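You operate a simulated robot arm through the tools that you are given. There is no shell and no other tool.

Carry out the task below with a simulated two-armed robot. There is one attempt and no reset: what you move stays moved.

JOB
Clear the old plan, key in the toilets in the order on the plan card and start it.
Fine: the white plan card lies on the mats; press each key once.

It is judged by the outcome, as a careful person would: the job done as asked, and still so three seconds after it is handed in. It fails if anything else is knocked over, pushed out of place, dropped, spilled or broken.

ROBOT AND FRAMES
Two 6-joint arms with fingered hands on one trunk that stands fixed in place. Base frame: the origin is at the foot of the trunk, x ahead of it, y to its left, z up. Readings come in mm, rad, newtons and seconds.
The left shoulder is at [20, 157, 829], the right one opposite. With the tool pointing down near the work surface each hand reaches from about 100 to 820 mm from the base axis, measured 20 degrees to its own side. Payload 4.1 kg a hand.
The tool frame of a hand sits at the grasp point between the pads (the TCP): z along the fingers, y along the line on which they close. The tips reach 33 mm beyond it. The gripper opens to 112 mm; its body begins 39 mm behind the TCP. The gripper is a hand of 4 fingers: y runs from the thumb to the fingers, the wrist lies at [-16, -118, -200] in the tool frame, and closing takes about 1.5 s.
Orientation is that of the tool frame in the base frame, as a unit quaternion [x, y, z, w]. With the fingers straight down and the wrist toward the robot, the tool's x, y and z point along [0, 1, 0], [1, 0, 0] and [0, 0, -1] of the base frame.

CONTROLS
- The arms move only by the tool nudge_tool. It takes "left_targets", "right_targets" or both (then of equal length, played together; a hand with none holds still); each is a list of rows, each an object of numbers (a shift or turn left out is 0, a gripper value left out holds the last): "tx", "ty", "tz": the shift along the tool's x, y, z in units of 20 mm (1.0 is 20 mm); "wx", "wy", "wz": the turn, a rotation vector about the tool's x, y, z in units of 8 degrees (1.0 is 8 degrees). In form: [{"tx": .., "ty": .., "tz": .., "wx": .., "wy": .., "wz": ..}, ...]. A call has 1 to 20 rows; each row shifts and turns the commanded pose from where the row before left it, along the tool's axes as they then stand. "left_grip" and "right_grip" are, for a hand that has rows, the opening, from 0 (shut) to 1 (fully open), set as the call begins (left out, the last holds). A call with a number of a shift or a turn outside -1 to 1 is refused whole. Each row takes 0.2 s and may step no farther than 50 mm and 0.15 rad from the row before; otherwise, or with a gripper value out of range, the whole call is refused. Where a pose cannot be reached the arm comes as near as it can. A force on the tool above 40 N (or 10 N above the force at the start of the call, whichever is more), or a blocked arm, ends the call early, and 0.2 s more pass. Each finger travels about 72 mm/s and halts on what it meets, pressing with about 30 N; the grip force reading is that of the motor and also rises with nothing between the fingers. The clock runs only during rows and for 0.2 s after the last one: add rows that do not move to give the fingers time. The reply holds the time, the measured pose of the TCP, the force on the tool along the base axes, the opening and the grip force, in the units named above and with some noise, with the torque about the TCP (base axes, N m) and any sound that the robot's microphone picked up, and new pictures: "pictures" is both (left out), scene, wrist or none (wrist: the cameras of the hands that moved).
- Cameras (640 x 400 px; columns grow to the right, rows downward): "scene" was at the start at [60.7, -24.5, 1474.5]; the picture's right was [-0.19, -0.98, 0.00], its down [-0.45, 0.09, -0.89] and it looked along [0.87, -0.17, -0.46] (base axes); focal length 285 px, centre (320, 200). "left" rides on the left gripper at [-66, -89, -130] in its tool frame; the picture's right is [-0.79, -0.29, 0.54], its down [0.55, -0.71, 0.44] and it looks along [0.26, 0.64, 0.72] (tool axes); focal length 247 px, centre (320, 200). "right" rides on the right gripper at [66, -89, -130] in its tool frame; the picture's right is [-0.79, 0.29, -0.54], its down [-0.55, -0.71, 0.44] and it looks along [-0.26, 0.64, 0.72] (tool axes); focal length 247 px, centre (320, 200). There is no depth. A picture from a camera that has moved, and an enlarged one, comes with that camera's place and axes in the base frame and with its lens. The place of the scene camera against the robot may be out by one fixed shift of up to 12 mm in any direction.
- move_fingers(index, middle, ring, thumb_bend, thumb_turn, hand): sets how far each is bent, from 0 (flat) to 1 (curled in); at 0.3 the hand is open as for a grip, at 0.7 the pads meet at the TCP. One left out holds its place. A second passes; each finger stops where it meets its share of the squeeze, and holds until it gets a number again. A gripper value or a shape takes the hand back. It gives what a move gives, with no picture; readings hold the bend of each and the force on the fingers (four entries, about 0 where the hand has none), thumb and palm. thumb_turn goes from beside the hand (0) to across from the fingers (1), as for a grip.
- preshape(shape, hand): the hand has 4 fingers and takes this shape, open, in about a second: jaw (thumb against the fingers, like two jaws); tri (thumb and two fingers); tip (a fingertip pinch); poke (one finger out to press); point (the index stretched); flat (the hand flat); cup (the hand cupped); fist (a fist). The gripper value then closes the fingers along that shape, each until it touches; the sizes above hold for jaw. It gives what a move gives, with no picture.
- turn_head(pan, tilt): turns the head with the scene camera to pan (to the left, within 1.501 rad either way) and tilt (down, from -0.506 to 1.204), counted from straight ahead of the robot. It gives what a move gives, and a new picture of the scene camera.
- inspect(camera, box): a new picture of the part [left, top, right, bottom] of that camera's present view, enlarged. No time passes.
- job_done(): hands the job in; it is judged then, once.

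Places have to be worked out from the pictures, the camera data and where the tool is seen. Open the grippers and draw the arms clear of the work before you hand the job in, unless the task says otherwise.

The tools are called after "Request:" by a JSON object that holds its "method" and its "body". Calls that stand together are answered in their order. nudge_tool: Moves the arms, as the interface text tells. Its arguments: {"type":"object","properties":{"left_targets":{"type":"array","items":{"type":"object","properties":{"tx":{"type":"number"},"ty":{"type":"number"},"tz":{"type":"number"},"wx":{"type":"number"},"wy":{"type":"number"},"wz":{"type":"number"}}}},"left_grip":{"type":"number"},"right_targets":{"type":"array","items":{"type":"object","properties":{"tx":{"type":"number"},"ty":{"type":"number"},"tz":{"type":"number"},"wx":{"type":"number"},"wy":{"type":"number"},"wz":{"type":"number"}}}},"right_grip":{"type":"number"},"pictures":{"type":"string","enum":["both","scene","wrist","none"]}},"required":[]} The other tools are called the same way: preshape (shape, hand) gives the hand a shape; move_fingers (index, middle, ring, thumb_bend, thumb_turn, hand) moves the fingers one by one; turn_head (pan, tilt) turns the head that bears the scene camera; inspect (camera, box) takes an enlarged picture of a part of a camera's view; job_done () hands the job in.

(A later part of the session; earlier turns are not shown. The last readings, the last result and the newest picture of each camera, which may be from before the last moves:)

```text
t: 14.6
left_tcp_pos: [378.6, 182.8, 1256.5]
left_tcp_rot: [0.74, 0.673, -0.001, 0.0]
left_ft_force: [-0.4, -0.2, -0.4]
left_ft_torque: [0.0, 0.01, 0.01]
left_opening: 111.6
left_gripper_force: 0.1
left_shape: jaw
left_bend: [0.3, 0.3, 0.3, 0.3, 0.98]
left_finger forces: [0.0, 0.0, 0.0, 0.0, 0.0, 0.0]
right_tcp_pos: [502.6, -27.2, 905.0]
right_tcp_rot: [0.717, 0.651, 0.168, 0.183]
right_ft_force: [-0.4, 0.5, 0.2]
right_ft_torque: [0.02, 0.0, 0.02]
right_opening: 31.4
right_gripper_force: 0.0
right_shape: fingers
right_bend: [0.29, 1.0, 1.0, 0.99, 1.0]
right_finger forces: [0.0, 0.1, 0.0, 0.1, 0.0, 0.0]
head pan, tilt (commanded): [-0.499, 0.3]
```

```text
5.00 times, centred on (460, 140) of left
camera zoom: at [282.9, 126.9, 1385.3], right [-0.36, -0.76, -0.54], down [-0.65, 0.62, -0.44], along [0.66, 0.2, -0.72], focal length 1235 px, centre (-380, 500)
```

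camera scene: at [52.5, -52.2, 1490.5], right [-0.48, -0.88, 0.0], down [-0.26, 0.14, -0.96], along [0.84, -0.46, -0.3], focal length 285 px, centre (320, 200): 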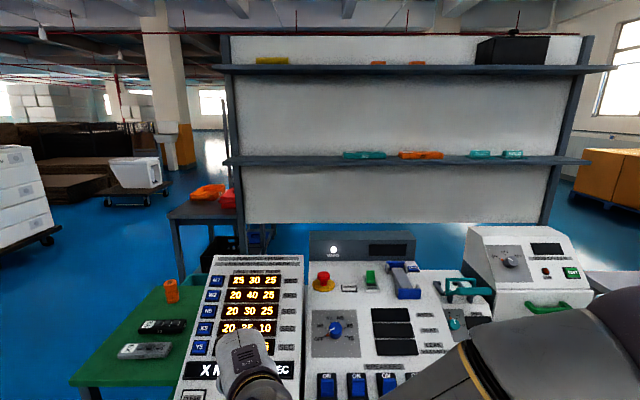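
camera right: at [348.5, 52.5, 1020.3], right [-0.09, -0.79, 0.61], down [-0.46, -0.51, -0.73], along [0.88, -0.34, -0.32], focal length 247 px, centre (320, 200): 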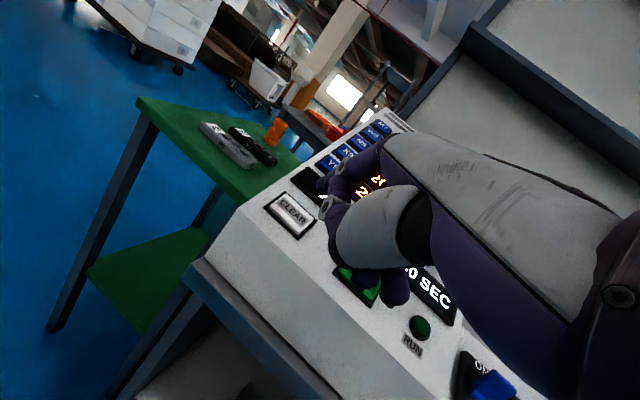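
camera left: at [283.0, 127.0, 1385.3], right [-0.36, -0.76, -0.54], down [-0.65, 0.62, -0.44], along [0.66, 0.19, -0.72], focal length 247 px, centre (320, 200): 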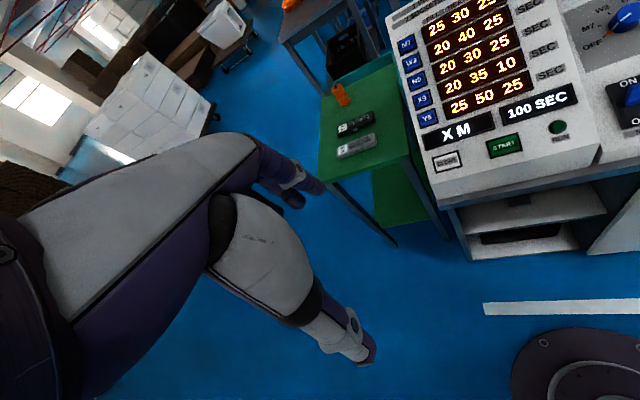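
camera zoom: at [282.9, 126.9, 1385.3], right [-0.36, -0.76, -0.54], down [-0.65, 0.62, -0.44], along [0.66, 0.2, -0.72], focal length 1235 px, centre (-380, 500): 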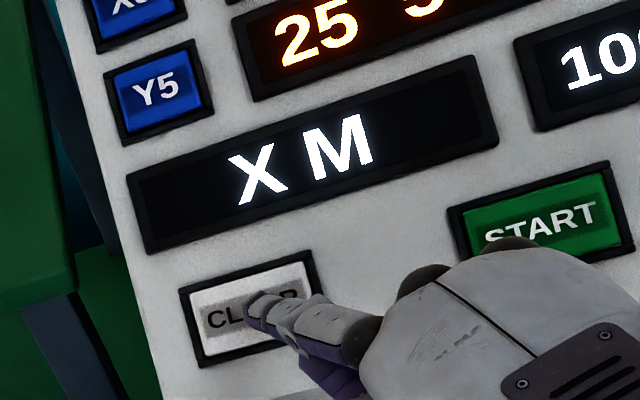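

The tip is centred on the CLEAR cap with no contact force yet. I'll continue in 1.5 mm steps.

Request:
{"method": "nudge_tool", "body": {"right_targets": [{"tz": 0.075}, {"tz": 0.075}, {"tz": 0.075}, {"tz": 0.075}], "pictures": "none"}}

Request:
{"method": "inspect", "body": {"camera": "left", "box": [410, 100, 510, 180]}}

```text
t: 15.6
left_tcp_pos: [376.4, 182.9, 1254.7]
left_tcp_rot: [0.74, 0.672, 0.0, 0.0]
left_ft_force: [-0.2, -0.1, -0.4]
left_ft_torque: [0.01, -0.01, -0.03]
left_opening: 111.6
left_gripper_force: 0.1
left_shape: jaw
left_bend: [0.3, 0.3, 0.3, 0.3, 0.98]
left_finger forces: [0.0, 0.0, 0.0, 0.0, 0.0, 0.0]
right_tcp_pos: [504.5, -27.8, 900.0]
right_tcp_rot: [0.717, 0.651, 0.169, 0.183]
right_ft_force: [0.1, -0.1, -1.0]
right_ft_torque: [0.01, -0.01, -0.03]
right_opening: 31.5
right_gripper_force: 0.0
right_shape: fingers
right_bend: [0.29, 1.0, 1.0, 0.99, 1.0]
right_finger forces: [0.0, 0.0, 0.0, 0.0, 0.0, 0.1]
head pan, tilt (commanded): [-0.499, 0.3]
```

```text
5.00 times, centred on (460, 140) of left
camera zoom: at [282.9, 126.9, 1385.3], right [-0.36, -0.76, -0.54], down [-0.65, 0.62, -0.44], along [0.66, 0.2, -0.72], focal length 1235 px, centre (-380, 500)
```

zoom: 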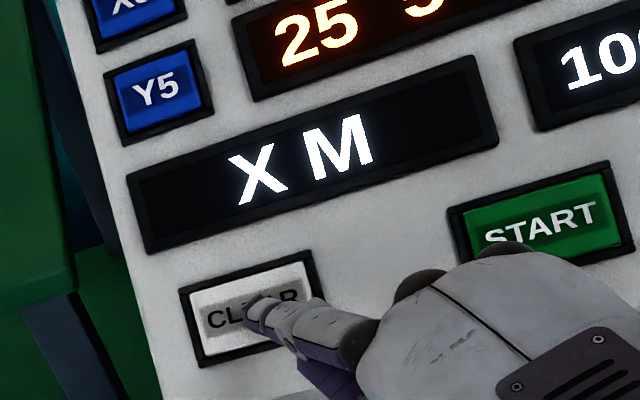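

Still no contact and the display still shows X M. I'll continue in 1.5 mm steps.

Request:
{"method": "nudge_tool", "body": {"right_targets": [{"tz": 0.075}, {"tz": 0.075}, {"tz": 0.075}], "pictures": "none"}}

Request:
{"method": "inspect", "body": {"camera": "left", "box": [410, 100, 510, 180]}}

```text
t: 16.4
left_tcp_pos: [376.4, 185.0, 1256.4]
left_tcp_rot: [0.741, 0.672, 0.0, 0.0]
left_ft_force: [0.6, -0.1, 0.0]
left_ft_torque: [-0.05, 0.02, 0.03]
left_opening: 111.5
left_gripper_force: 0.0
left_shape: jaw
left_bend: [0.3, 0.3, 0.3, 0.3, 0.98]
left_finger forces: [0.0, 0.1, 0.0, 0.1, 0.1, 0.0]
right_tcp_pos: [505.0, -26.6, 895.8]
right_tcp_rot: [0.717, 0.651, 0.169, 0.183]
right_ft_force: [-0.3, -0.2, 0.6]
right_ft_torque: [0.01, -0.1, 0.02]
right_opening: 31.3
right_gripper_force: 1.0
right_shape: fingers
right_bend: [0.28, 1.0, 1.0, 0.99, 1.0]
right_finger forces: [1.2, 0.0, 0.0, 0.0, 0.1, 0.0]
head pan, tilt (commanded): [-0.499, 0.3]
```

```text
5.00 times, centred on (460, 140) of left
camera zoom: at [282.8, 126.9, 1385.4], right [-0.36, -0.76, -0.54], down [-0.65, 0.62, -0.44], along [0.66, 0.19, -0.72], focal length 1235 px, centre (-380, 500)
```

zoom: 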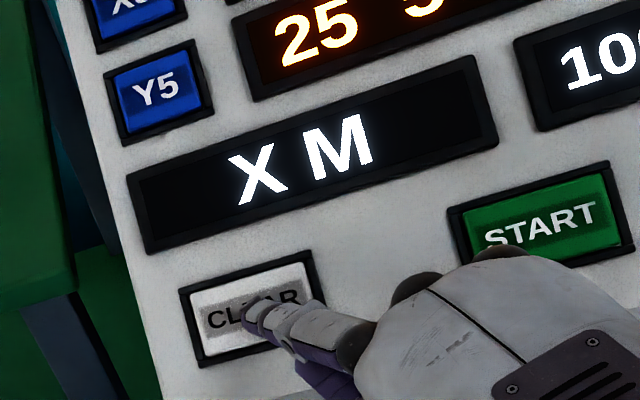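

First contact: index force is 1.2 N at TCP z ≈ 896. I'll push on in small steps to actuate the key.

Request:
{"method": "nudge_tool", "body": {"right_targets": [{"tz": 0.075}, {"tz": 0.075}], "pictures": "none"}}

Request:
{"method": "inspect", "body": {"camera": "left", "box": [410, 100, 510, 180]}}

```text
t: 17.0
left_tcp_pos: [378.4, 183.5, 1255.8]
left_tcp_rot: [0.74, 0.672, 0.0, 0.0]
left_ft_force: [-0.4, 1.1, 0.5]
left_ft_torque: [0.0, 0.0, 0.02]
left_opening: 111.8
left_gripper_force: 0.1
left_shape: jaw
left_bend: [0.3, 0.3, 0.3, 0.3, 0.98]
left_finger forces: [0.0, 0.1, 0.0, 0.0, 0.0, 0.0]
right_tcp_pos: [507.6, -28.0, 892.1]
right_tcp_rot: [0.717, 0.651, 0.169, 0.183]
right_ft_force: [-3.5, -0.3, 3.5]
right_ft_torque: [0.02, -0.34, -0.01]
right_opening: 31.4
right_gripper_force: 2.5
right_shape: fingers
right_bend: [0.28, 1.0, 1.0, 0.99, 1.0]
right_finger forces: [4.6, 0.0, 0.0, 0.0, 0.0, 0.1]
head pan, tilt (commanded): [-0.499, 0.3]
heard: click
```

```text
5.00 times, centred on (460, 140) of left
camera zoom: at [282.7, 126.9, 1385.4], right [-0.36, -0.76, -0.54], down [-0.65, 0.62, -0.44], along [0.66, 0.19, -0.72], focal length 1235 px, centre (-380, 500)
```

zoom: 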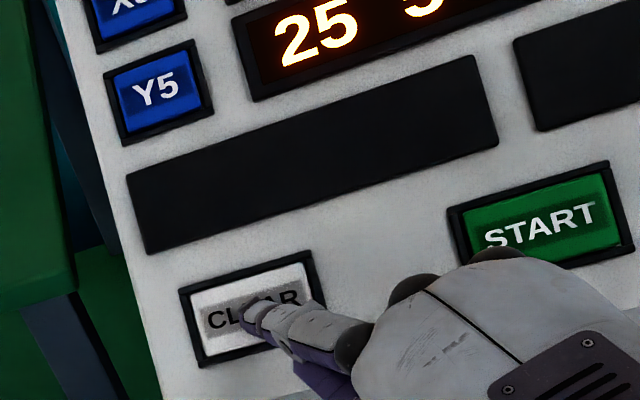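

A click was heard and the display went blank, so CLEAR registered. I'll retract 50 mm, then travel parallel to the panel to hover about 40 mm off W2, near (768,-107,1020).

Request:
{"method": "nudge_tool", "body": {"right_targets": [{"tz": -0.5}, {"tz": -1.0}, {"tz": -1.0}, {"tx": -0.266, "ty": 0.934}, {"tx": -0.266, "ty": 0.934}, {"tx": -0.266, "ty": 0.934}, {"tx": -0.266, "ty": 0.934}, {"tx": -0.266, "ty": 0.934}, {"tx": -0.266, "ty": 0.934}, {"tx": -0.266, "ty": 0.934}, {"tx": -0.266, "ty": 0.934}, {"tx": -0.266, "ty": 0.934}, {"tx": -0.266, "ty": 0.934}, {"tx": -0.266, "ty": 0.934}, {"tx": -0.266, "ty": 0.934}, {}], "pictures": "wrist"}}

Request:
{"method": "inspect", "body": {"camera": "left", "box": [380, 0, 640, 200]}}

Request:
{"method": "inspect", "body": {"camera": "right", "box": [240, 120, 400, 260]}}

```text
t: 20.4
left_tcp_pos: [377.3, 185.0, 1254.7]
left_tcp_rot: [0.74, 0.673, 0.0, 0.0]
left_ft_force: [0.3, 0.3, -0.6]
left_ft_torque: [0.02, 0.01, -0.03]
left_opening: 111.5
left_gripper_force: 0.0
left_shape: jaw
left_bend: [0.3, 0.3, 0.3, 0.3, 0.98]
left_finger forces: [0.1, 0.0, 0.0, 0.0, 0.1, 0.1]
right_tcp_pos: [672.8, -107.5, 1044.6]
right_tcp_rot: [0.717, 0.651, 0.169, 0.183]
right_ft_force: [0.0, 0.4, -0.3]
right_ft_torque: [0.05, 0.0, -0.02]
right_opening: 31.6
right_gripper_force: 0.0
right_shape: fingers
right_bend: [0.28, 1.0, 1.0, 0.99, 1.0]
right_finger forces: [0.0, 0.0, 0.0, 0.1, 0.0, 0.1]
head pan, tilt (commanded): [-0.499, 0.3]
camera right: at [539.1, -29.8, 1116.4], right [-0.08, -0.79, 0.61], down [-0.46, -0.51, -0.72], along [0.88, -0.34, -0.32], focal length 247 px, centre (320, 200)
```

right: 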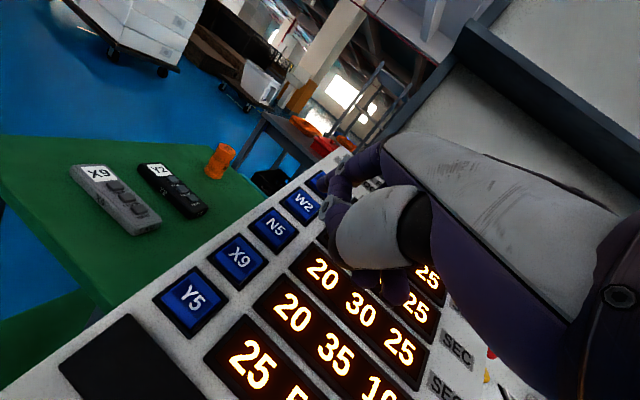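

```text
2.00 times, centred on (510, 100) of left
camera zoom: at [282.9, 126.9, 1385.3], right [-0.36, -0.76, -0.54], down [-0.65, 0.62, -0.44], along [0.66, 0.19, -0.72], focal length 494 px, centre (-60, 400)
```

zoom: 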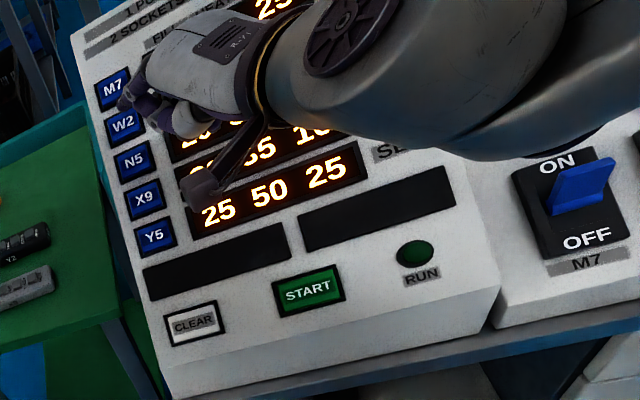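

```text
2.86 times, centred on (320, 190) of right
camera zoom: at [539.1, -29.8, 1116.4], right [-0.08, -0.79, 0.61], down [-0.46, -0.51, -0.72], along [0.88, -0.34, -0.32], focal length 706 px, centre (320, 229)
```

zoom: 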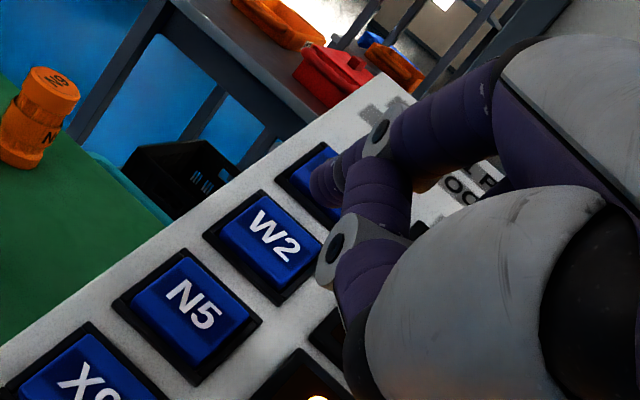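

The observed W2 position matches my prediction to within 1 mm. About 42 mm remain to contact, so I'll advance 34 mm and re-check alignment.

Request:
{"method": "nudge_tool", "body": {"right_targets": [{"tx": -0.01, "tz": 0.425}, {"tx": -0.01, "tz": 0.425}, {"tx": -0.01, "tz": 0.425}, {"tx": -0.01, "tz": 0.425}, {}], "pictures": "none"}}

Request:
{"method": "inspect", "body": {"camera": "left", "box": [380, 0, 500, 100]}}

Request:
{"method": "inspect", "body": {"camera": "right", "box": [260, 150, 380, 250]}}

```text
t: 21.6
left_tcp_pos: [377.5, 184.0, 1257.1]
left_tcp_rot: [0.74, 0.673, 0.0, 0.0]
left_ft_force: [0.0, 0.2, 0.1]
left_ft_torque: [0.01, 0.01, -0.01]
left_opening: 111.5
left_gripper_force: 0.0
left_shape: jaw
left_bend: [0.3, 0.3, 0.3, 0.3, 0.98]
left_finger forces: [0.0, 0.1, 0.0, 0.1, 0.1, 0.0]
right_tcp_pos: [688.8, -111.5, 1015.2]
right_tcp_rot: [0.718, 0.65, 0.168, 0.183]
right_ft_force: [-1.2, 0.2, 0.1]
right_ft_torque: [-0.02, 0.02, 0.0]
right_opening: 31.2
right_gripper_force: 0.1
right_shape: fingers
right_bend: [0.28, 1.0, 1.0, 0.99, 1.0]
right_finger forces: [0.0, 0.1, 0.0, 0.1, 0.0, 0.1]
head pan, tilt (commanded): [-0.499, 0.3]
```

```text
4.00 times, centred on (440, 50) of left
camera zoom: at [282.9, 126.9, 1385.3], right [-0.36, -0.76, -0.54], down [-0.65, 0.62, -0.44], along [0.66, 0.2, -0.72], focal length 988 px, centre (-160, 800)
```

zoom: 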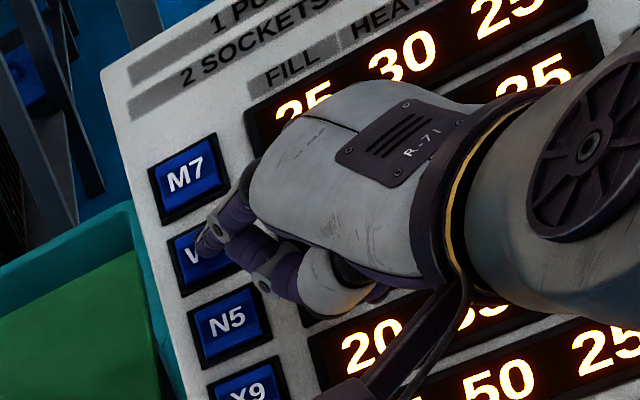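

```text
4.00 times, centred on (320, 200) of right
camera zoom: at [555.8, -32.8, 1086.5], right [-0.09, -0.79, 0.61], down [-0.46, -0.51, -0.72], along [0.88, -0.34, -0.32], focal length 988 px, centre (320, 200)
```

zoom: 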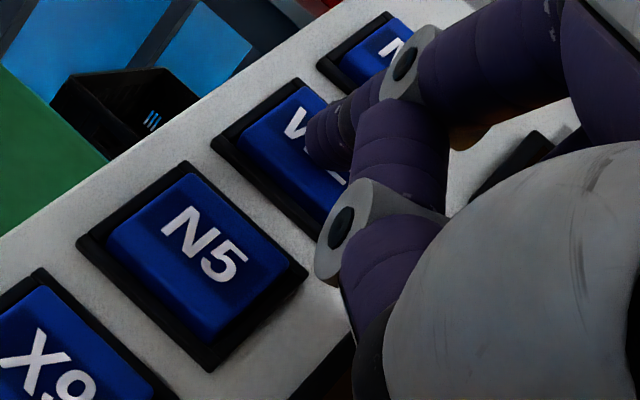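

The tip is centred over W2 in both views. I'll creep about 7 mm toward contact.

Request:
{"method": "nudge_tool", "body": {"right_targets": [{"tz": 0.075}, {"tz": 0.075}, {"tz": 0.075}, {"tz": 0.075}, {"tz": 0.05}], "pictures": "none"}}

```text
t: 22.8
left_tcp_pos: [377.4, 184.7, 1255.5]
left_tcp_rot: [0.74, 0.672, 0.0, 0.0]
left_ft_force: [-1.3, -0.6, -0.6]
left_ft_torque: [0.01, 0.05, 0.03]
left_opening: 111.5
left_gripper_force: 0.0
left_shape: jaw
left_bend: [0.3, 0.3, 0.3, 0.3, 0.98]
left_finger forces: [0.1, 0.0, 0.0, 0.0, 0.0, 0.0]
right_tcp_pos: [693.5, -111.3, 1009.2]
right_tcp_rot: [0.718, 0.65, 0.169, 0.184]
right_ft_force: [-5.3, -0.6, 5.7]
right_ft_torque: [0.05, -0.45, -0.05]
right_opening: 31.6
right_gripper_force: 3.5
right_shape: fingers
right_bend: [0.28, 1.0, 1.0, 0.99, 1.0]
right_finger forces: [6.9, 0.1, 0.0, 0.0, 0.1, 0.0]
head pan, tilt (commanded): [-0.499, 0.3]
heard: click
```

A click was heard with 6.9 N on the index. I'll check that the display shows the W2 entry.

Request:
{"method": "inspect", "body": {"camera": "left", "box": [380, 60, 580, 200]}}

Request:
{"method": "inspect", "body": {"camera": "scene", "box": [170, 250, 310, 400]}}

```text
2.86 times, centred on (480, 130) of left
camera zoom: at [282.6, 126.8, 1385.4], right [-0.36, -0.76, -0.54], down [-0.65, 0.62, -0.44], along [0.66, 0.19, -0.72], focal length 706 px, centre (-137, 400)
```

zoom: 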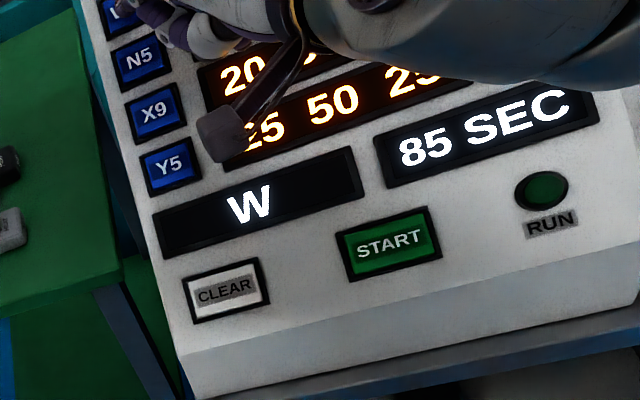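

```text
2.67 times, centred on (240, 325) of scene
camera zoom: at [52.4, -52.0, 1490.5], right [-0.48, -0.88, 0.0], down [-0.26, 0.14, -0.96], along [0.84, -0.46, -0.3], focal length 760 px, centre (533, -133)
```

zoom: 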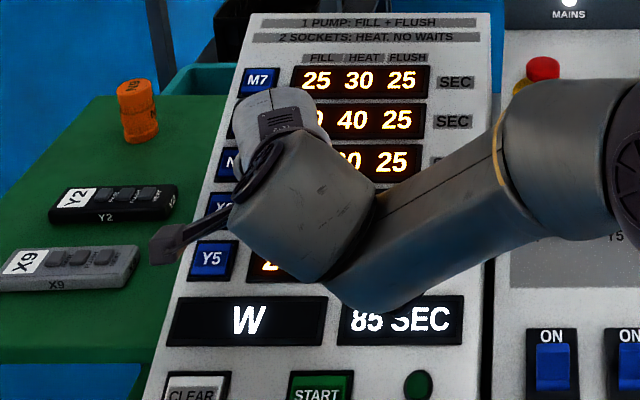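

The display reads "W" and 85 SEC, so W2 is in. I'll retract 25 mm, shift one key spacing down to N5, advance partway and check alignment.

Request:
{"method": "nudge_tool", "body": {"right_targets": [{"tz": -0.5}, {"tz": -0.75}, {"tx": 0.237, "ty": -0.675, "tz": 0.053}, {"tx": 0.237, "ty": -0.675, "tz": 0.053}, {"tx": 0.236, "ty": -0.675, "tz": 0.053}, {"tz": 0.425}, {"tz": 0.425}, {}], "pictures": "none"}}

Request:
{"method": "inspect", "body": {"camera": "left", "box": [380, 20, 500, 120]}}

Request:
{"method": "inspect", "body": {"camera": "right", "box": [260, 150, 380, 250]}}

```text
t: 24.6
left_tcp_pos: [377.0, 184.5, 1255.1]
left_tcp_rot: [0.74, 0.672, 0.0, 0.0]
left_ft_force: [-0.8, 0.5, 0.0]
left_ft_torque: [0.02, 0.02, -0.01]
left_opening: 111.6
left_gripper_force: 0.1
left_shape: jaw
left_bend: [0.3, 0.3, 0.3, 0.3, 0.98]
left_finger forces: [0.0, 0.1, 0.1, 0.1, 0.0, 0.1]
right_tcp_pos: [656.4, -94.9, 993.1]
right_tcp_rot: [0.718, 0.65, 0.168, 0.184]
right_ft_force: [0.2, 0.1, 0.1]
right_ft_torque: [0.02, -0.01, 0.03]
right_opening: 31.4
right_gripper_force: 0.0
right_shape: fingers
right_bend: [0.28, 1.0, 1.0, 0.99, 1.0]
right_finger forces: [0.0, 0.1, 0.0, 0.0, 0.0, 0.1]
head pan, tilt (commanded): [-0.499, 0.3]
```

```text
4.00 times, centred on (440, 70) of left
camera zoom: at [282.9, 126.9, 1385.3], right [-0.36, -0.76, -0.54], down [-0.65, 0.62, -0.44], along [0.66, 0.2, -0.72], focal length 988 px, centre (-160, 720)
```

zoom: 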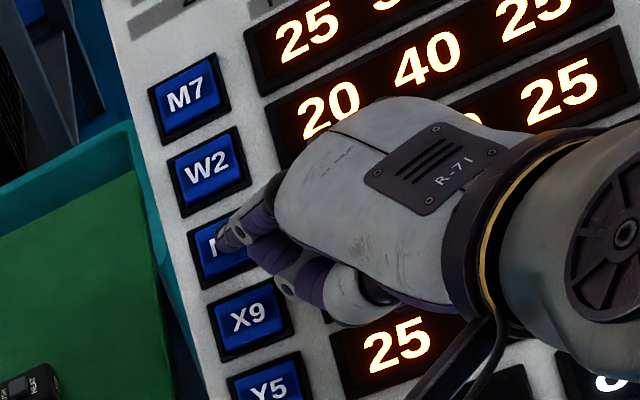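

```text
4.00 times, centred on (320, 200) of right
camera zoom: at [522.7, -14.9, 1065.0], right [-0.09, -0.79, 0.61], down [-0.47, -0.51, -0.72], along [0.88, -0.34, -0.32], focal length 988 px, centre (320, 200)
```

zoom: 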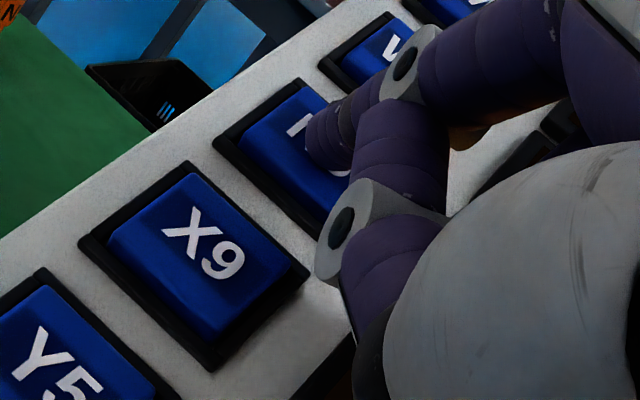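

The view is identical to the W2 alignment, now over N5. I'll creep in about 7 mm.

Request:
{"method": "nudge_tool", "body": {"right_targets": [{"tz": 0.1}, {"tz": 0.075}, {"tz": 0.075}, {"tz": 0.05}, {"tz": 0.05}], "pictures": "none"}}

Request:
{"method": "inspect", "body": {"camera": "left", "box": [380, 60, 580, 200]}}

```text
t: 25.8
left_tcp_pos: [378.1, 183.9, 1256.2]
left_tcp_rot: [0.74, 0.672, 0.0, -0.001]
left_ft_force: [-0.8, 0.4, -0.3]
left_ft_torque: [0.02, -0.02, -0.02]
left_opening: 111.5
left_gripper_force: 0.1
left_shape: jaw
left_bend: [0.3, 0.3, 0.3, 0.3, 0.98]
left_finger forces: [0.0, 0.0, 0.1, 0.1, 0.0, 0.0]
right_tcp_pos: [659.5, -94.4, 988.5]
right_tcp_rot: [0.717, 0.651, 0.168, 0.184]
right_ft_force: [-4.6, 0.0, 5.4]
right_ft_torque: [0.02, -0.36, -0.04]
right_opening: 31.5
right_gripper_force: 3.0
right_shape: fingers
right_bend: [0.28, 1.0, 1.0, 0.99, 1.0]
right_finger forces: [6.3, 0.1, 0.1, 0.0, 0.0, 0.0]
head pan, tilt (commanded): [-0.499, 0.3]
heard: click
```

```text
2.86 times, centred on (480, 130) of left
camera zoom: at [282.6, 126.9, 1385.4], right [-0.36, -0.76, -0.54], down [-0.65, 0.62, -0.44], along [0.66, 0.2, -0.72], focal length 706 px, centre (-137, 400)
```

zoom: 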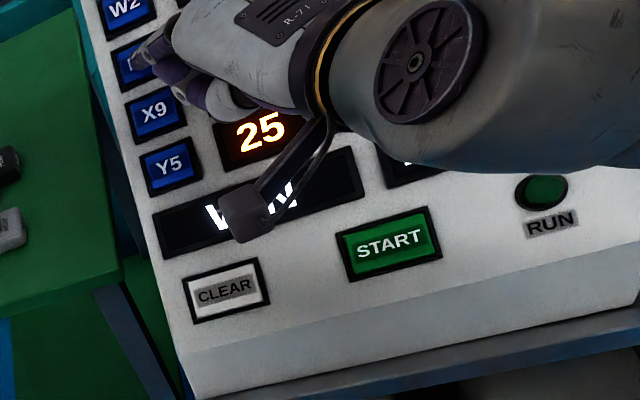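

Another click, and a second letter appeared on the partly hidden display. I'll move on to X9 with the same step and check alignment.

Request:
{"method": "nudge_tool", "body": {"right_targets": [{"tz": -0.5}, {"tz": -0.75}, {"tx": 0.237, "ty": -0.675, "tz": 0.053}, {"tx": 0.237, "ty": -0.675, "tz": 0.053}, {"tx": 0.236, "ty": -0.675, "tz": 0.053}, {"tz": 0.425}, {"tz": 0.425}, {}], "pictures": "none"}}

Request:
{"method": "inspect", "body": {"camera": "left", "box": [380, 40, 500, 140]}}

Request:
{"method": "inspect", "body": {"camera": "right", "box": [260, 150, 380, 250]}}

Request:
{"method": "inspect", "body": {"camera": "scene", "box": [170, 250, 310, 400]}}

```text
t: 27.6
left_tcp_pos: [378.4, 183.6, 1257.0]
left_tcp_rot: [0.741, 0.672, 0.0, 0.0]
left_ft_force: [-0.3, 0.0, -0.5]
left_ft_torque: [-0.02, 0.01, 0.0]
left_opening: 111.4
left_gripper_force: 0.0
left_shape: jaw
left_bend: [0.3, 0.3, 0.3, 0.3, 0.98]
left_finger forces: [0.0, 0.0, 0.0, 0.1, 0.0, 0.0]
right_tcp_pos: [623.4, -74.8, 972.5]
right_tcp_rot: [0.718, 0.651, 0.169, 0.183]
right_ft_force: [0.1, 0.0, -0.4]
right_ft_torque: [0.01, 0.0, -0.02]
right_opening: 31.7
right_gripper_force: 0.2
right_shape: fingers
right_bend: [0.28, 1.0, 1.0, 0.99, 1.0]
right_finger forces: [0.1, 0.1, 0.1, 0.0, 0.1, 0.1]
head pan, tilt (commanded): [-0.499, 0.3]
```

```text
4.00 times, centred on (440, 90) of left
camera zoom: at [282.9, 126.9, 1385.3], right [-0.36, -0.76, -0.54], down [-0.65, 0.62, -0.44], along [0.66, 0.2, -0.72], focal length 988 px, centre (-160, 640)
```

zoom: 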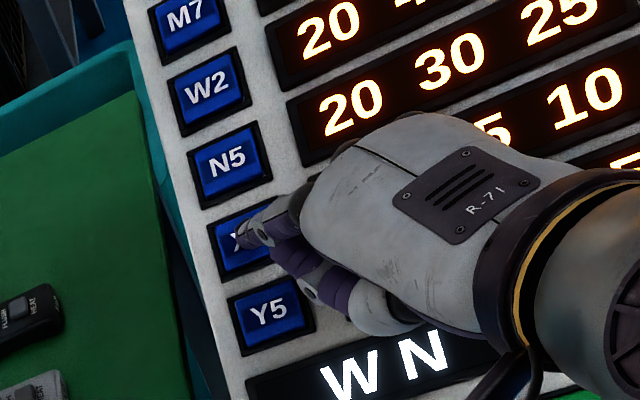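

```text
4.00 times, centred on (320, 200) of right
camera zoom: at [490.2, 2.9, 1043.4], right [-0.09, -0.79, 0.61], down [-0.46, -0.51, -0.73], along [0.88, -0.34, -0.32], focal length 988 px, centre (320, 200)
```

zoom: 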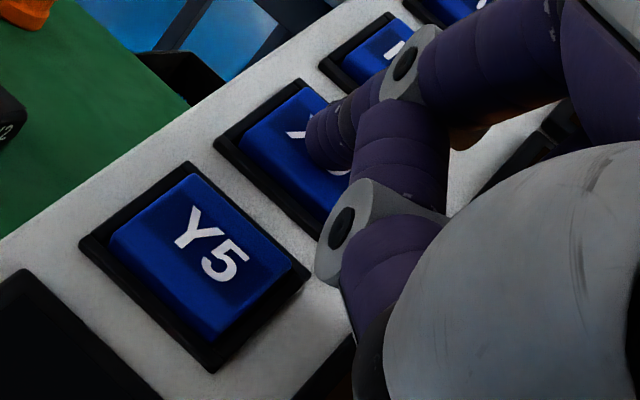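

```text
2.67 times, centred on (240, 325) of scene
camera zoom: at [52.7, -52.0, 1490.5], right [-0.48, -0.88, 0.0], down [-0.26, 0.14, -0.96], along [0.84, -0.46, -0.3], focal length 760 px, centre (533, -133)
```

zoom: 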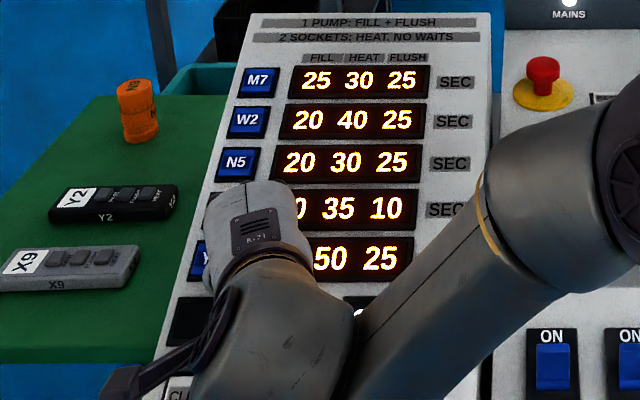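

The display reads "W N" and the tip is aligned over X9. I'll creep in to press it.

Request:
{"method": "nudge_tool", "body": {"right_targets": [{"tz": 0.1}, {"tz": 0.075}, {"tz": 0.075}, {"tz": 0.075}, {"tz": 0.05}], "pictures": "none"}}

Request:
{"method": "inspect", "body": {"camera": "left", "box": [400, 60, 580, 190]}}

```text
t: 28.8
left_tcp_pos: [376.6, 184.5, 1256.8]
left_tcp_rot: [0.74, 0.673, 0.0, 0.0]
left_ft_force: [-0.5, -1.0, -0.2]
left_ft_torque: [-0.02, 0.0, 0.0]
left_opening: 111.6
left_gripper_force: 0.1
left_shape: jaw
left_bend: [0.3, 0.3, 0.3, 0.3, 0.98]
left_finger forces: [0.1, 0.1, 0.0, 0.0, 0.0, 0.0]
right_tcp_pos: [626.1, -75.3, 965.6]
right_tcp_rot: [0.717, 0.65, 0.17, 0.184]
right_ft_force: [-4.9, 0.1, 5.9]
right_ft_torque: [0.03, -0.5, 0.02]
right_opening: 31.5
right_gripper_force: 3.4
right_shape: fingers
right_bend: [0.28, 1.0, 1.0, 0.99, 1.0]
right_finger forces: [7.6, 0.1, 0.1, 0.0, 0.0, 0.0]
head pan, tilt (commanded): [-0.499, 0.3]
heard: click
```

```text
3.08 times, centred on (490, 125) of left
camera zoom: at [282.6, 126.9, 1385.4], right [-0.36, -0.76, -0.54], down [-0.65, 0.62, -0.44], along [0.66, 0.19, -0.72], focal length 760 px, centre (-203, 431)
```

zoom: 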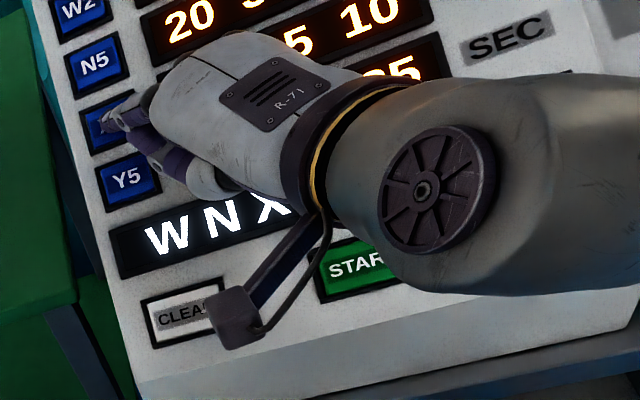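

The display shows "W N X". Next I'll do the same move to Y5 and check alignment.

Request:
{"method": "nudge_tool", "body": {"right_targets": [{"tz": -0.5}, {"tz": -0.75}, {"tx": 0.237, "ty": -0.675, "tz": 0.053}, {"tx": 0.237, "ty": -0.675, "tz": 0.053}, {"tx": 0.236, "ty": -0.675, "tz": 0.053}, {"tz": 0.4}, {"tz": 0.4}, {}], "pictures": "none"}}

Request:
{"method": "inspect", "body": {"camera": "left", "box": [390, 60, 510, 160]}}

Request:
{"method": "inspect", "body": {"camera": "right", "box": [260, 150, 380, 250]}}

```text
t: 30.6
left_tcp_pos: [377.3, 183.9, 1255.6]
left_tcp_rot: [0.74, 0.673, 0.001, 0.0]
left_ft_force: [-0.6, -0.1, 0.0]
left_ft_torque: [0.0, -0.01, 0.02]
left_opening: 111.8
left_gripper_force: 0.0
left_shape: jaw
left_bend: [0.3, 0.3, 0.3, 0.3, 0.98]
left_finger forces: [0.1, 0.0, 0.0, 0.0, 0.1, 0.1]
right_tcp_pos: [591.9, -58.2, 952.0]
right_tcp_rot: [0.717, 0.651, 0.169, 0.184]
right_ft_force: [-1.1, -1.1, -0.4]
right_ft_torque: [0.02, 0.01, -0.02]
right_opening: 31.5
right_gripper_force: 0.0
right_shape: fingers
right_bend: [0.28, 1.0, 1.0, 0.99, 1.0]
right_finger forces: [0.0, 0.1, 0.1, 0.0, 0.0, 0.0]
head pan, tilt (commanded): [-0.499, 0.3]
```

```text
4.00 times, centred on (450, 110) of left
camera zoom: at [282.9, 126.9, 1385.3], right [-0.36, -0.76, -0.54], down [-0.65, 0.62, -0.44], along [0.66, 0.2, -0.72], focal length 988 px, centre (-200, 560)
```

zoom: 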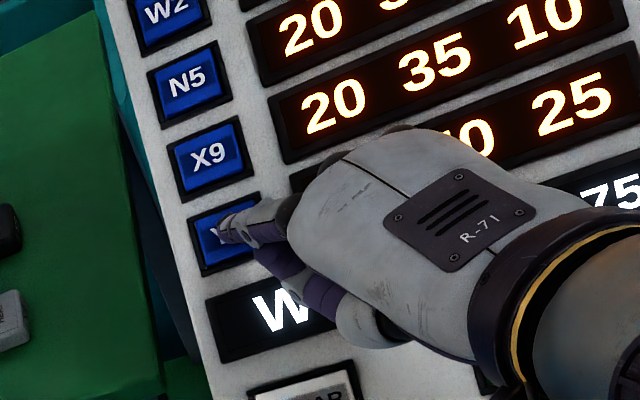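

```text
4.00 times, centred on (320, 200) of right
camera zoom: at [457.2, 19.8, 1022.7], right [-0.09, -0.79, 0.61], down [-0.46, -0.51, -0.73], along [0.88, -0.34, -0.32], focal length 988 px, centre (320, 200)
```

zoom: 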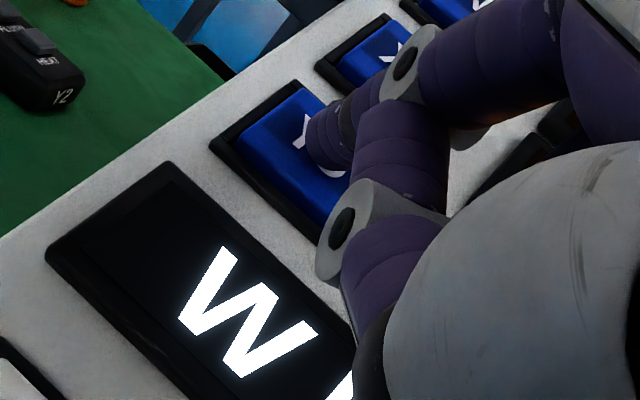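

The tip is aligned over Y5. I'll creep in about 8 mm to press it.

Request:
{"method": "nudge_tool", "body": {"right_targets": [{"tz": 0.1}, {"tz": 0.1}, {"tz": 0.075}, {"tz": 0.075}, {"tz": 0.06}], "pictures": "none"}}

Request:
{"method": "inspect", "body": {"camera": "left", "box": [400, 60, 580, 190]}}

```text
t: 31.8
left_tcp_pos: [376.9, 183.2, 1256.1]
left_tcp_rot: [0.74, 0.672, 0.0, -0.001]
left_ft_force: [-0.1, -0.4, 0.7]
left_ft_torque: [-0.03, -0.01, 0.0]
left_opening: 111.7
left_gripper_force: 0.0
left_shape: jaw
left_bend: [0.3, 0.3, 0.3, 0.3, 0.98]
left_finger forces: [0.0, 0.0, 0.2, 0.0, 0.1, 0.0]
right_tcp_pos: [594.8, -58.9, 945.4]
right_tcp_rot: [0.717, 0.65, 0.17, 0.184]
right_ft_force: [-6.1, 0.4, 8.0]
right_ft_torque: [0.0, -0.59, -0.01]
right_opening: 31.5
right_gripper_force: 4.5
right_shape: fingers
right_bend: [0.28, 1.0, 1.0, 0.99, 1.0]
right_finger forces: [9.2, 0.0, 0.0, 0.1, 0.0, 0.0]
head pan, tilt (commanded): [-0.499, 0.3]
heard: click
```

```text
3.08 times, centred on (490, 125) of left
camera zoom: at [282.5, 126.9, 1385.4], right [-0.36, -0.76, -0.54], down [-0.65, 0.62, -0.44], along [0.66, 0.19, -0.72], focal length 760 px, centre (-203, 431)
```

zoom: 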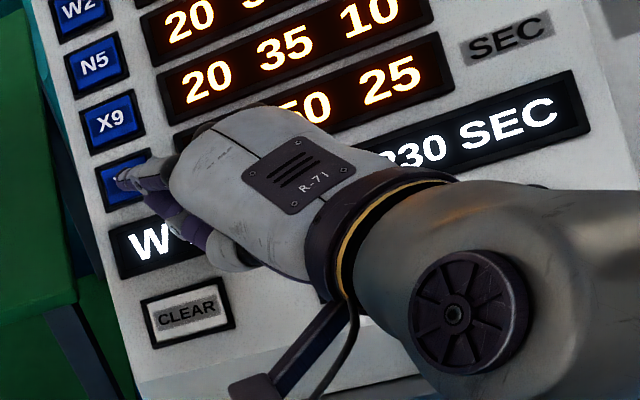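

Click heard; total is now x30 SEC, and the full letters can be checked once the hand is out of the way. I'll retract 40 mm and travel four key spacings up to M7.

Request:
{"method": "nudge_tool", "body": {"right_targets": [{"tz": -0.5}, {"tz": -0.75}, {"tz": -0.75}, {"tx": -0.315, "ty": 0.9, "tz": -0.071}, {"tx": -0.315, "ty": 0.9, "tz": -0.071}, {"tx": -0.315, "ty": 0.9, "tz": -0.071}, {"tx": -0.315, "ty": 0.9, "tz": -0.071}, {"tx": -0.315, "ty": 0.9, "tz": -0.071}, {"tx": -0.315, "ty": 0.9, "tz": -0.071}, {"tx": -0.315, "ty": 0.9, "tz": -0.071}, {"tx": -0.315, "ty": 0.9, "tz": -0.071}, {"tx": -0.315, "ty": 0.9, "tz": -0.071}, {"tz": 0.75}, {"tz": 0.75}, {}], "pictures": "none"}}

Request:
{"method": "inspect", "body": {"camera": "left", "box": [370, 0, 490, 100]}}

Request:
{"method": "inspect", "body": {"camera": "right", "box": [260, 150, 380, 250]}}

Request:
{"method": "inspect", "body": {"camera": "left", "box": [400, 60, 580, 190]}}

```text
t: 35.0
left_tcp_pos: [377.9, 183.8, 1256.3]
left_tcp_rot: [0.74, 0.673, 0.0, 0.0]
left_ft_force: [0.0, 0.0, 0.1]
left_ft_torque: [0.03, 0.0, 0.01]
left_opening: 111.6
left_gripper_force: 0.1
left_shape: jaw
left_bend: [0.3, 0.3, 0.3, 0.3, 0.98]
left_finger forces: [0.1, 0.1, 0.0, 0.0, 0.1, 0.0]
right_tcp_pos: [718.7, -126.8, 1041.2]
right_tcp_rot: [0.717, 0.651, 0.168, 0.184]
right_ft_force: [0.6, 0.3, -0.1]
right_ft_torque: [0.01, 0.01, 0.01]
right_opening: 31.3
right_gripper_force: 0.1
right_shape: fingers
right_bend: [0.28, 1.0, 1.0, 0.99, 1.0]
right_finger forces: [0.0, 0.0, 0.0, 0.0, 0.1, 0.1]
head pan, tilt (commanded): [-0.499, 0.3]
```

```text
4.00 times, centred on (430, 50) of left
camera zoom: at [282.9, 126.9, 1385.3], right [-0.36, -0.76, -0.54], down [-0.65, 0.62, -0.44], along [0.66, 0.2, -0.72], focal length 988 px, centre (-120, 800)
```

zoom: 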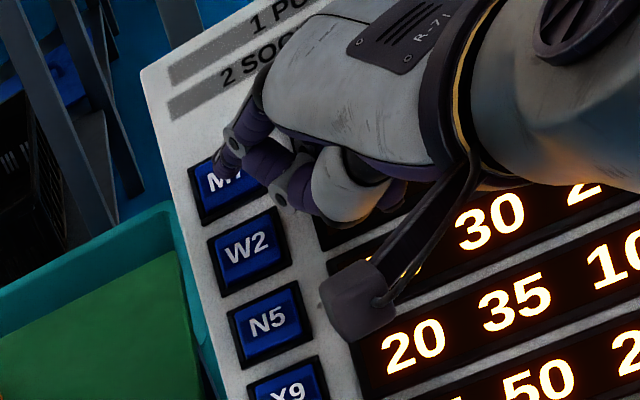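

```text
4.00 times, centred on (320, 200) of right
camera zoom: at [585.9, -49.3, 1112.8], right [-0.08, -0.79, 0.61], down [-0.46, -0.51, -0.72], along [0.88, -0.34, -0.32], focal length 988 px, centre (320, 200)
```

zoom: 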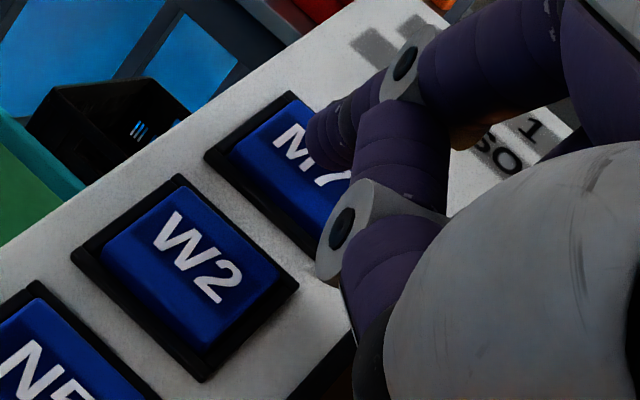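

```text
3.08 times, centred on (490, 125) of left
camera zoom: at [282.9, 126.9, 1385.3], right [-0.36, -0.76, -0.54], down [-0.65, 0.62, -0.44], along [0.66, 0.2, -0.72], focal length 760 px, centre (-203, 431)
```

zoom: 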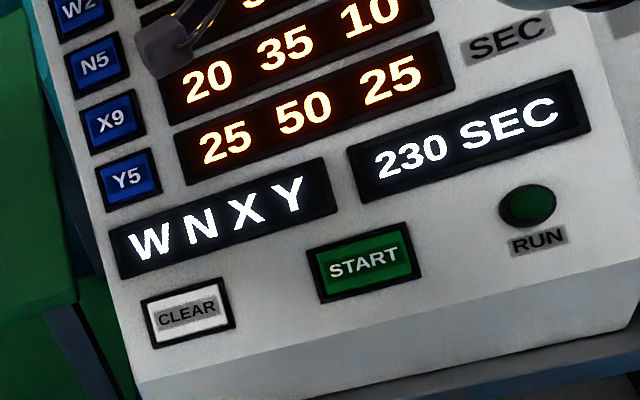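

The display shows "W N X Y", 230 SEC. The tip is over M7 with about 13 mm to full press, so I'll creep in.

Request:
{"method": "nudge_tool", "body": {"right_targets": [{"tz": 0.125}, {"tz": 0.125}, {"tz": 0.1}, {"tz": 0.075}, {"tz": 0.075}, {"tz": 0.06}], "pictures": "none"}}

Request:
{"method": "inspect", "body": {"camera": "left", "box": [400, 60, 580, 190]}}

Request:
{"method": "inspect", "body": {"camera": "left", "box": [370, 0, 490, 100]}}

```text
t: 36.4
left_tcp_pos: [377.3, 183.1, 1255.0]
left_tcp_rot: [0.74, 0.672, 0.0, 0.0]
left_ft_force: [-0.3, -0.4, 0.0]
left_ft_torque: [-0.01, 0.02, 0.0]
left_opening: 111.8
left_gripper_force: 0.0
left_shape: jaw
left_bend: [0.3, 0.3, 0.3, 0.3, 0.98]
left_finger forces: [0.1, 0.0, 0.1, 0.0, 0.1, 0.0]
right_tcp_pos: [725.7, -129.5, 1031.6]
right_tcp_rot: [0.717, 0.651, 0.167, 0.184]
right_ft_force: [-1.9, 0.1, 3.0]
right_ft_torque: [0.03, -0.22, 0.05]
right_opening: 31.4
right_gripper_force: 2.0
right_shape: fingers
right_bend: [0.28, 1.0, 1.0, 0.99, 1.0]
right_finger forces: [3.1, 0.0, 0.0, 0.0, 0.1, 0.0]
head pan, tilt (commanded): [-0.499, 0.3]
heard: click
```

```text
3.08 times, centred on (490, 125) of left
camera zoom: at [282.7, 126.9, 1385.4], right [-0.36, -0.76, -0.54], down [-0.65, 0.62, -0.44], along [0.66, 0.19, -0.72], focal length 760 px, centre (-203, 431)
```

zoom: 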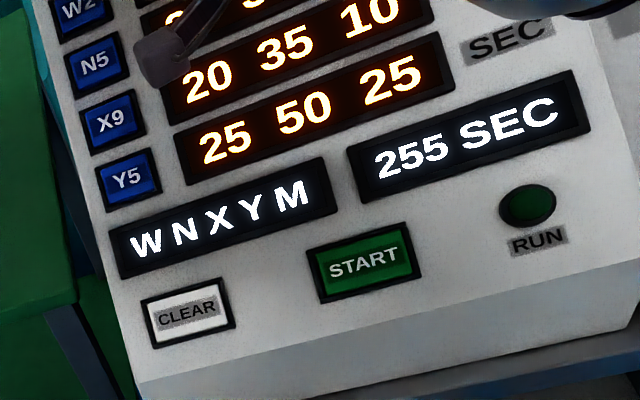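

```text
4.00 times, centred on (430, 50) of left
camera zoom: at [282.7, 126.9, 1385.4], right [-0.36, -0.76, -0.54], down [-0.65, 0.62, -0.44], along [0.66, 0.19, -0.72], focal length 988 px, centre (-120, 800)
```

zoom: 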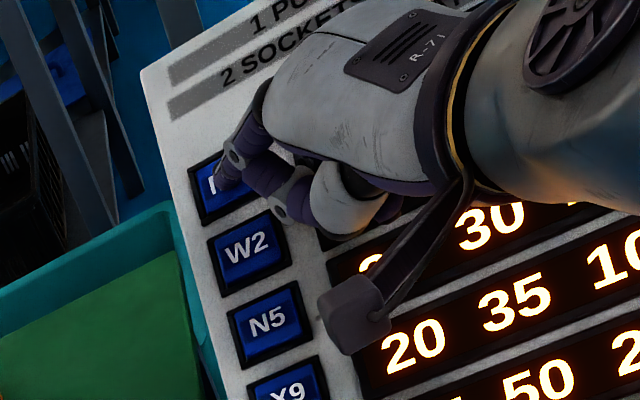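

The display reads "W N X Y M", 255 SEC, matching the card. Next is START, which I place about 99 mm to the right of CLEAR, near (534,-111,908). I'll retract 45 mm and travel part of the way along the panel, then check that the arm is clear.

Request:
{"method": "nudge_tool", "body": {"right_targets": [{"tz": -0.5}, {"tz": -0.75}, {"tz": -1.0}, {"tx": -0.04, "ty": -0.95}, {"tx": -0.04, "ty": -0.95}, {"tx": -0.04, "ty": -0.95}, {"tx": -0.04, "ty": -0.95}, {"tx": -0.04, "ty": -0.95}, {"tx": -0.04, "ty": -0.95}, {"tx": -0.04, "ty": -0.95}, {"tx": -0.04, "ty": -0.95}, {"tx": -0.04, "ty": -0.95}, {"tx": -0.04, "ty": -0.95}, {}], "pictures": "both"}}

Request:
{"method": "turn_head", "body": {"pan": -0.6, "tilt": 0.85}}

Request:
{"method": "inspect", "body": {"camera": "left", "box": [400, 20, 640, 200]}}

```text
t: 39.4
left_tcp_pos: [376.6, 184.4, 1256.4]
left_tcp_rot: [0.741, 0.672, -0.001, -0.001]
left_ft_force: [-0.3, 0.2, 0.8]
left_ft_torque: [0.0, -0.04, -0.02]
left_opening: 111.6
left_gripper_force: 0.1
left_shape: jaw
left_bend: [0.3, 0.3, 0.3, 0.3, 0.98]
left_finger forces: [0.0, 0.0, 0.1, 0.0, 0.0, 0.0]
right_tcp_pos: [537.2, -118.8, 979.2]
right_tcp_rot: [0.718, 0.651, 0.168, 0.183]
right_ft_force: [-0.5, -0.1, 0.0]
right_ft_torque: [-0.02, 0.0, 0.02]
right_opening: 31.3
right_gripper_force: 0.0
right_shape: fingers
right_bend: [0.28, 1.0, 1.0, 0.99, 1.0]
right_finger forces: [0.1, 0.1, 0.0, 0.0, 0.0, 0.0]
head pan, tilt (commanded): [-0.499, 0.3]
camera scene: at [52.8, -52.0, 1490.5], right [-0.48, -0.88, 0.0], down [-0.26, 0.14, -0.96], along [0.84, -0.46, -0.3], focal length 285 px, centre (320, 200)
camera right: at [402.9, -39.9, 1051.1], right [-0.08, -0.79, 0.61], down [-0.46, -0.51, -0.72], along [0.88, -0.34, -0.32], focal length 247 px, centre (320, 200)
```

scene: 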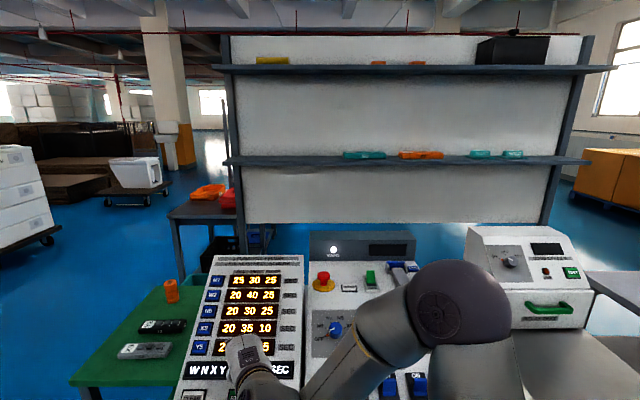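
right: 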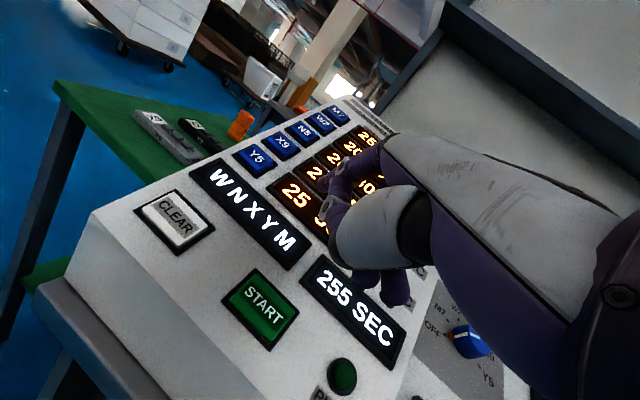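

```text
t: 40.4
left_tcp_pos: [378.1, 184.8, 1256.0]
left_tcp_rot: [0.74, 0.673, 0.001, 0.0]
left_ft_force: [0.3, -0.3, -0.2]
left_ft_torque: [0.01, -0.06, 0.0]
left_opening: 111.7
left_gripper_force: 0.0
left_shape: jaw
left_bend: [0.3, 0.3, 0.3, 0.3, 0.98]
left_finger forces: [0.1, 0.1, 0.1, 0.1, 0.0, 0.0]
right_tcp_pos: [536.9, -118.9, 979.4]
right_tcp_rot: [0.717, 0.651, 0.169, 0.183]
right_ft_force: [-0.5, 0.3, -0.2]
right_ft_torque: [0.02, 0.02, 0.0]
right_opening: 31.1
right_gripper_force: 0.1
right_shape: fingers
right_bend: [0.28, 1.0, 1.0, 0.99, 1.0]
right_finger forces: [0.1, 0.0, 0.0, 0.0, 0.0, 0.0]
head pan, tilt (commanded): [-0.6, 0.85]
camera scene: at [35.4, -51.5, 1442.2], right [-0.56, -0.83, 0.0], down [-0.62, 0.42, -0.66], along [0.55, -0.37, -0.75], focal length 285 px, centre (320, 200)
```

scene: 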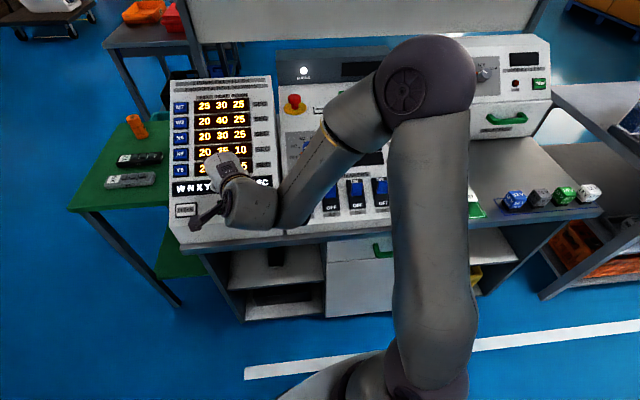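

```text
2.22 times, centred on (520, 110) of left
camera zoom: at [282.9, 126.9, 1385.3], right [-0.36, -0.76, -0.54], down [-0.65, 0.62, -0.44], along [0.66, 0.2, -0.72], focal length 549 px, centre (-124, 400)
```

zoom: 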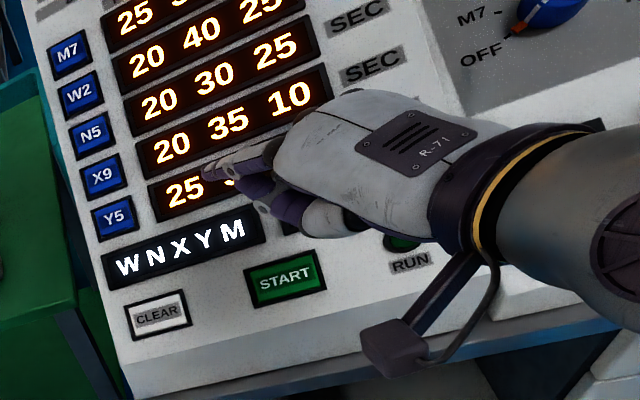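

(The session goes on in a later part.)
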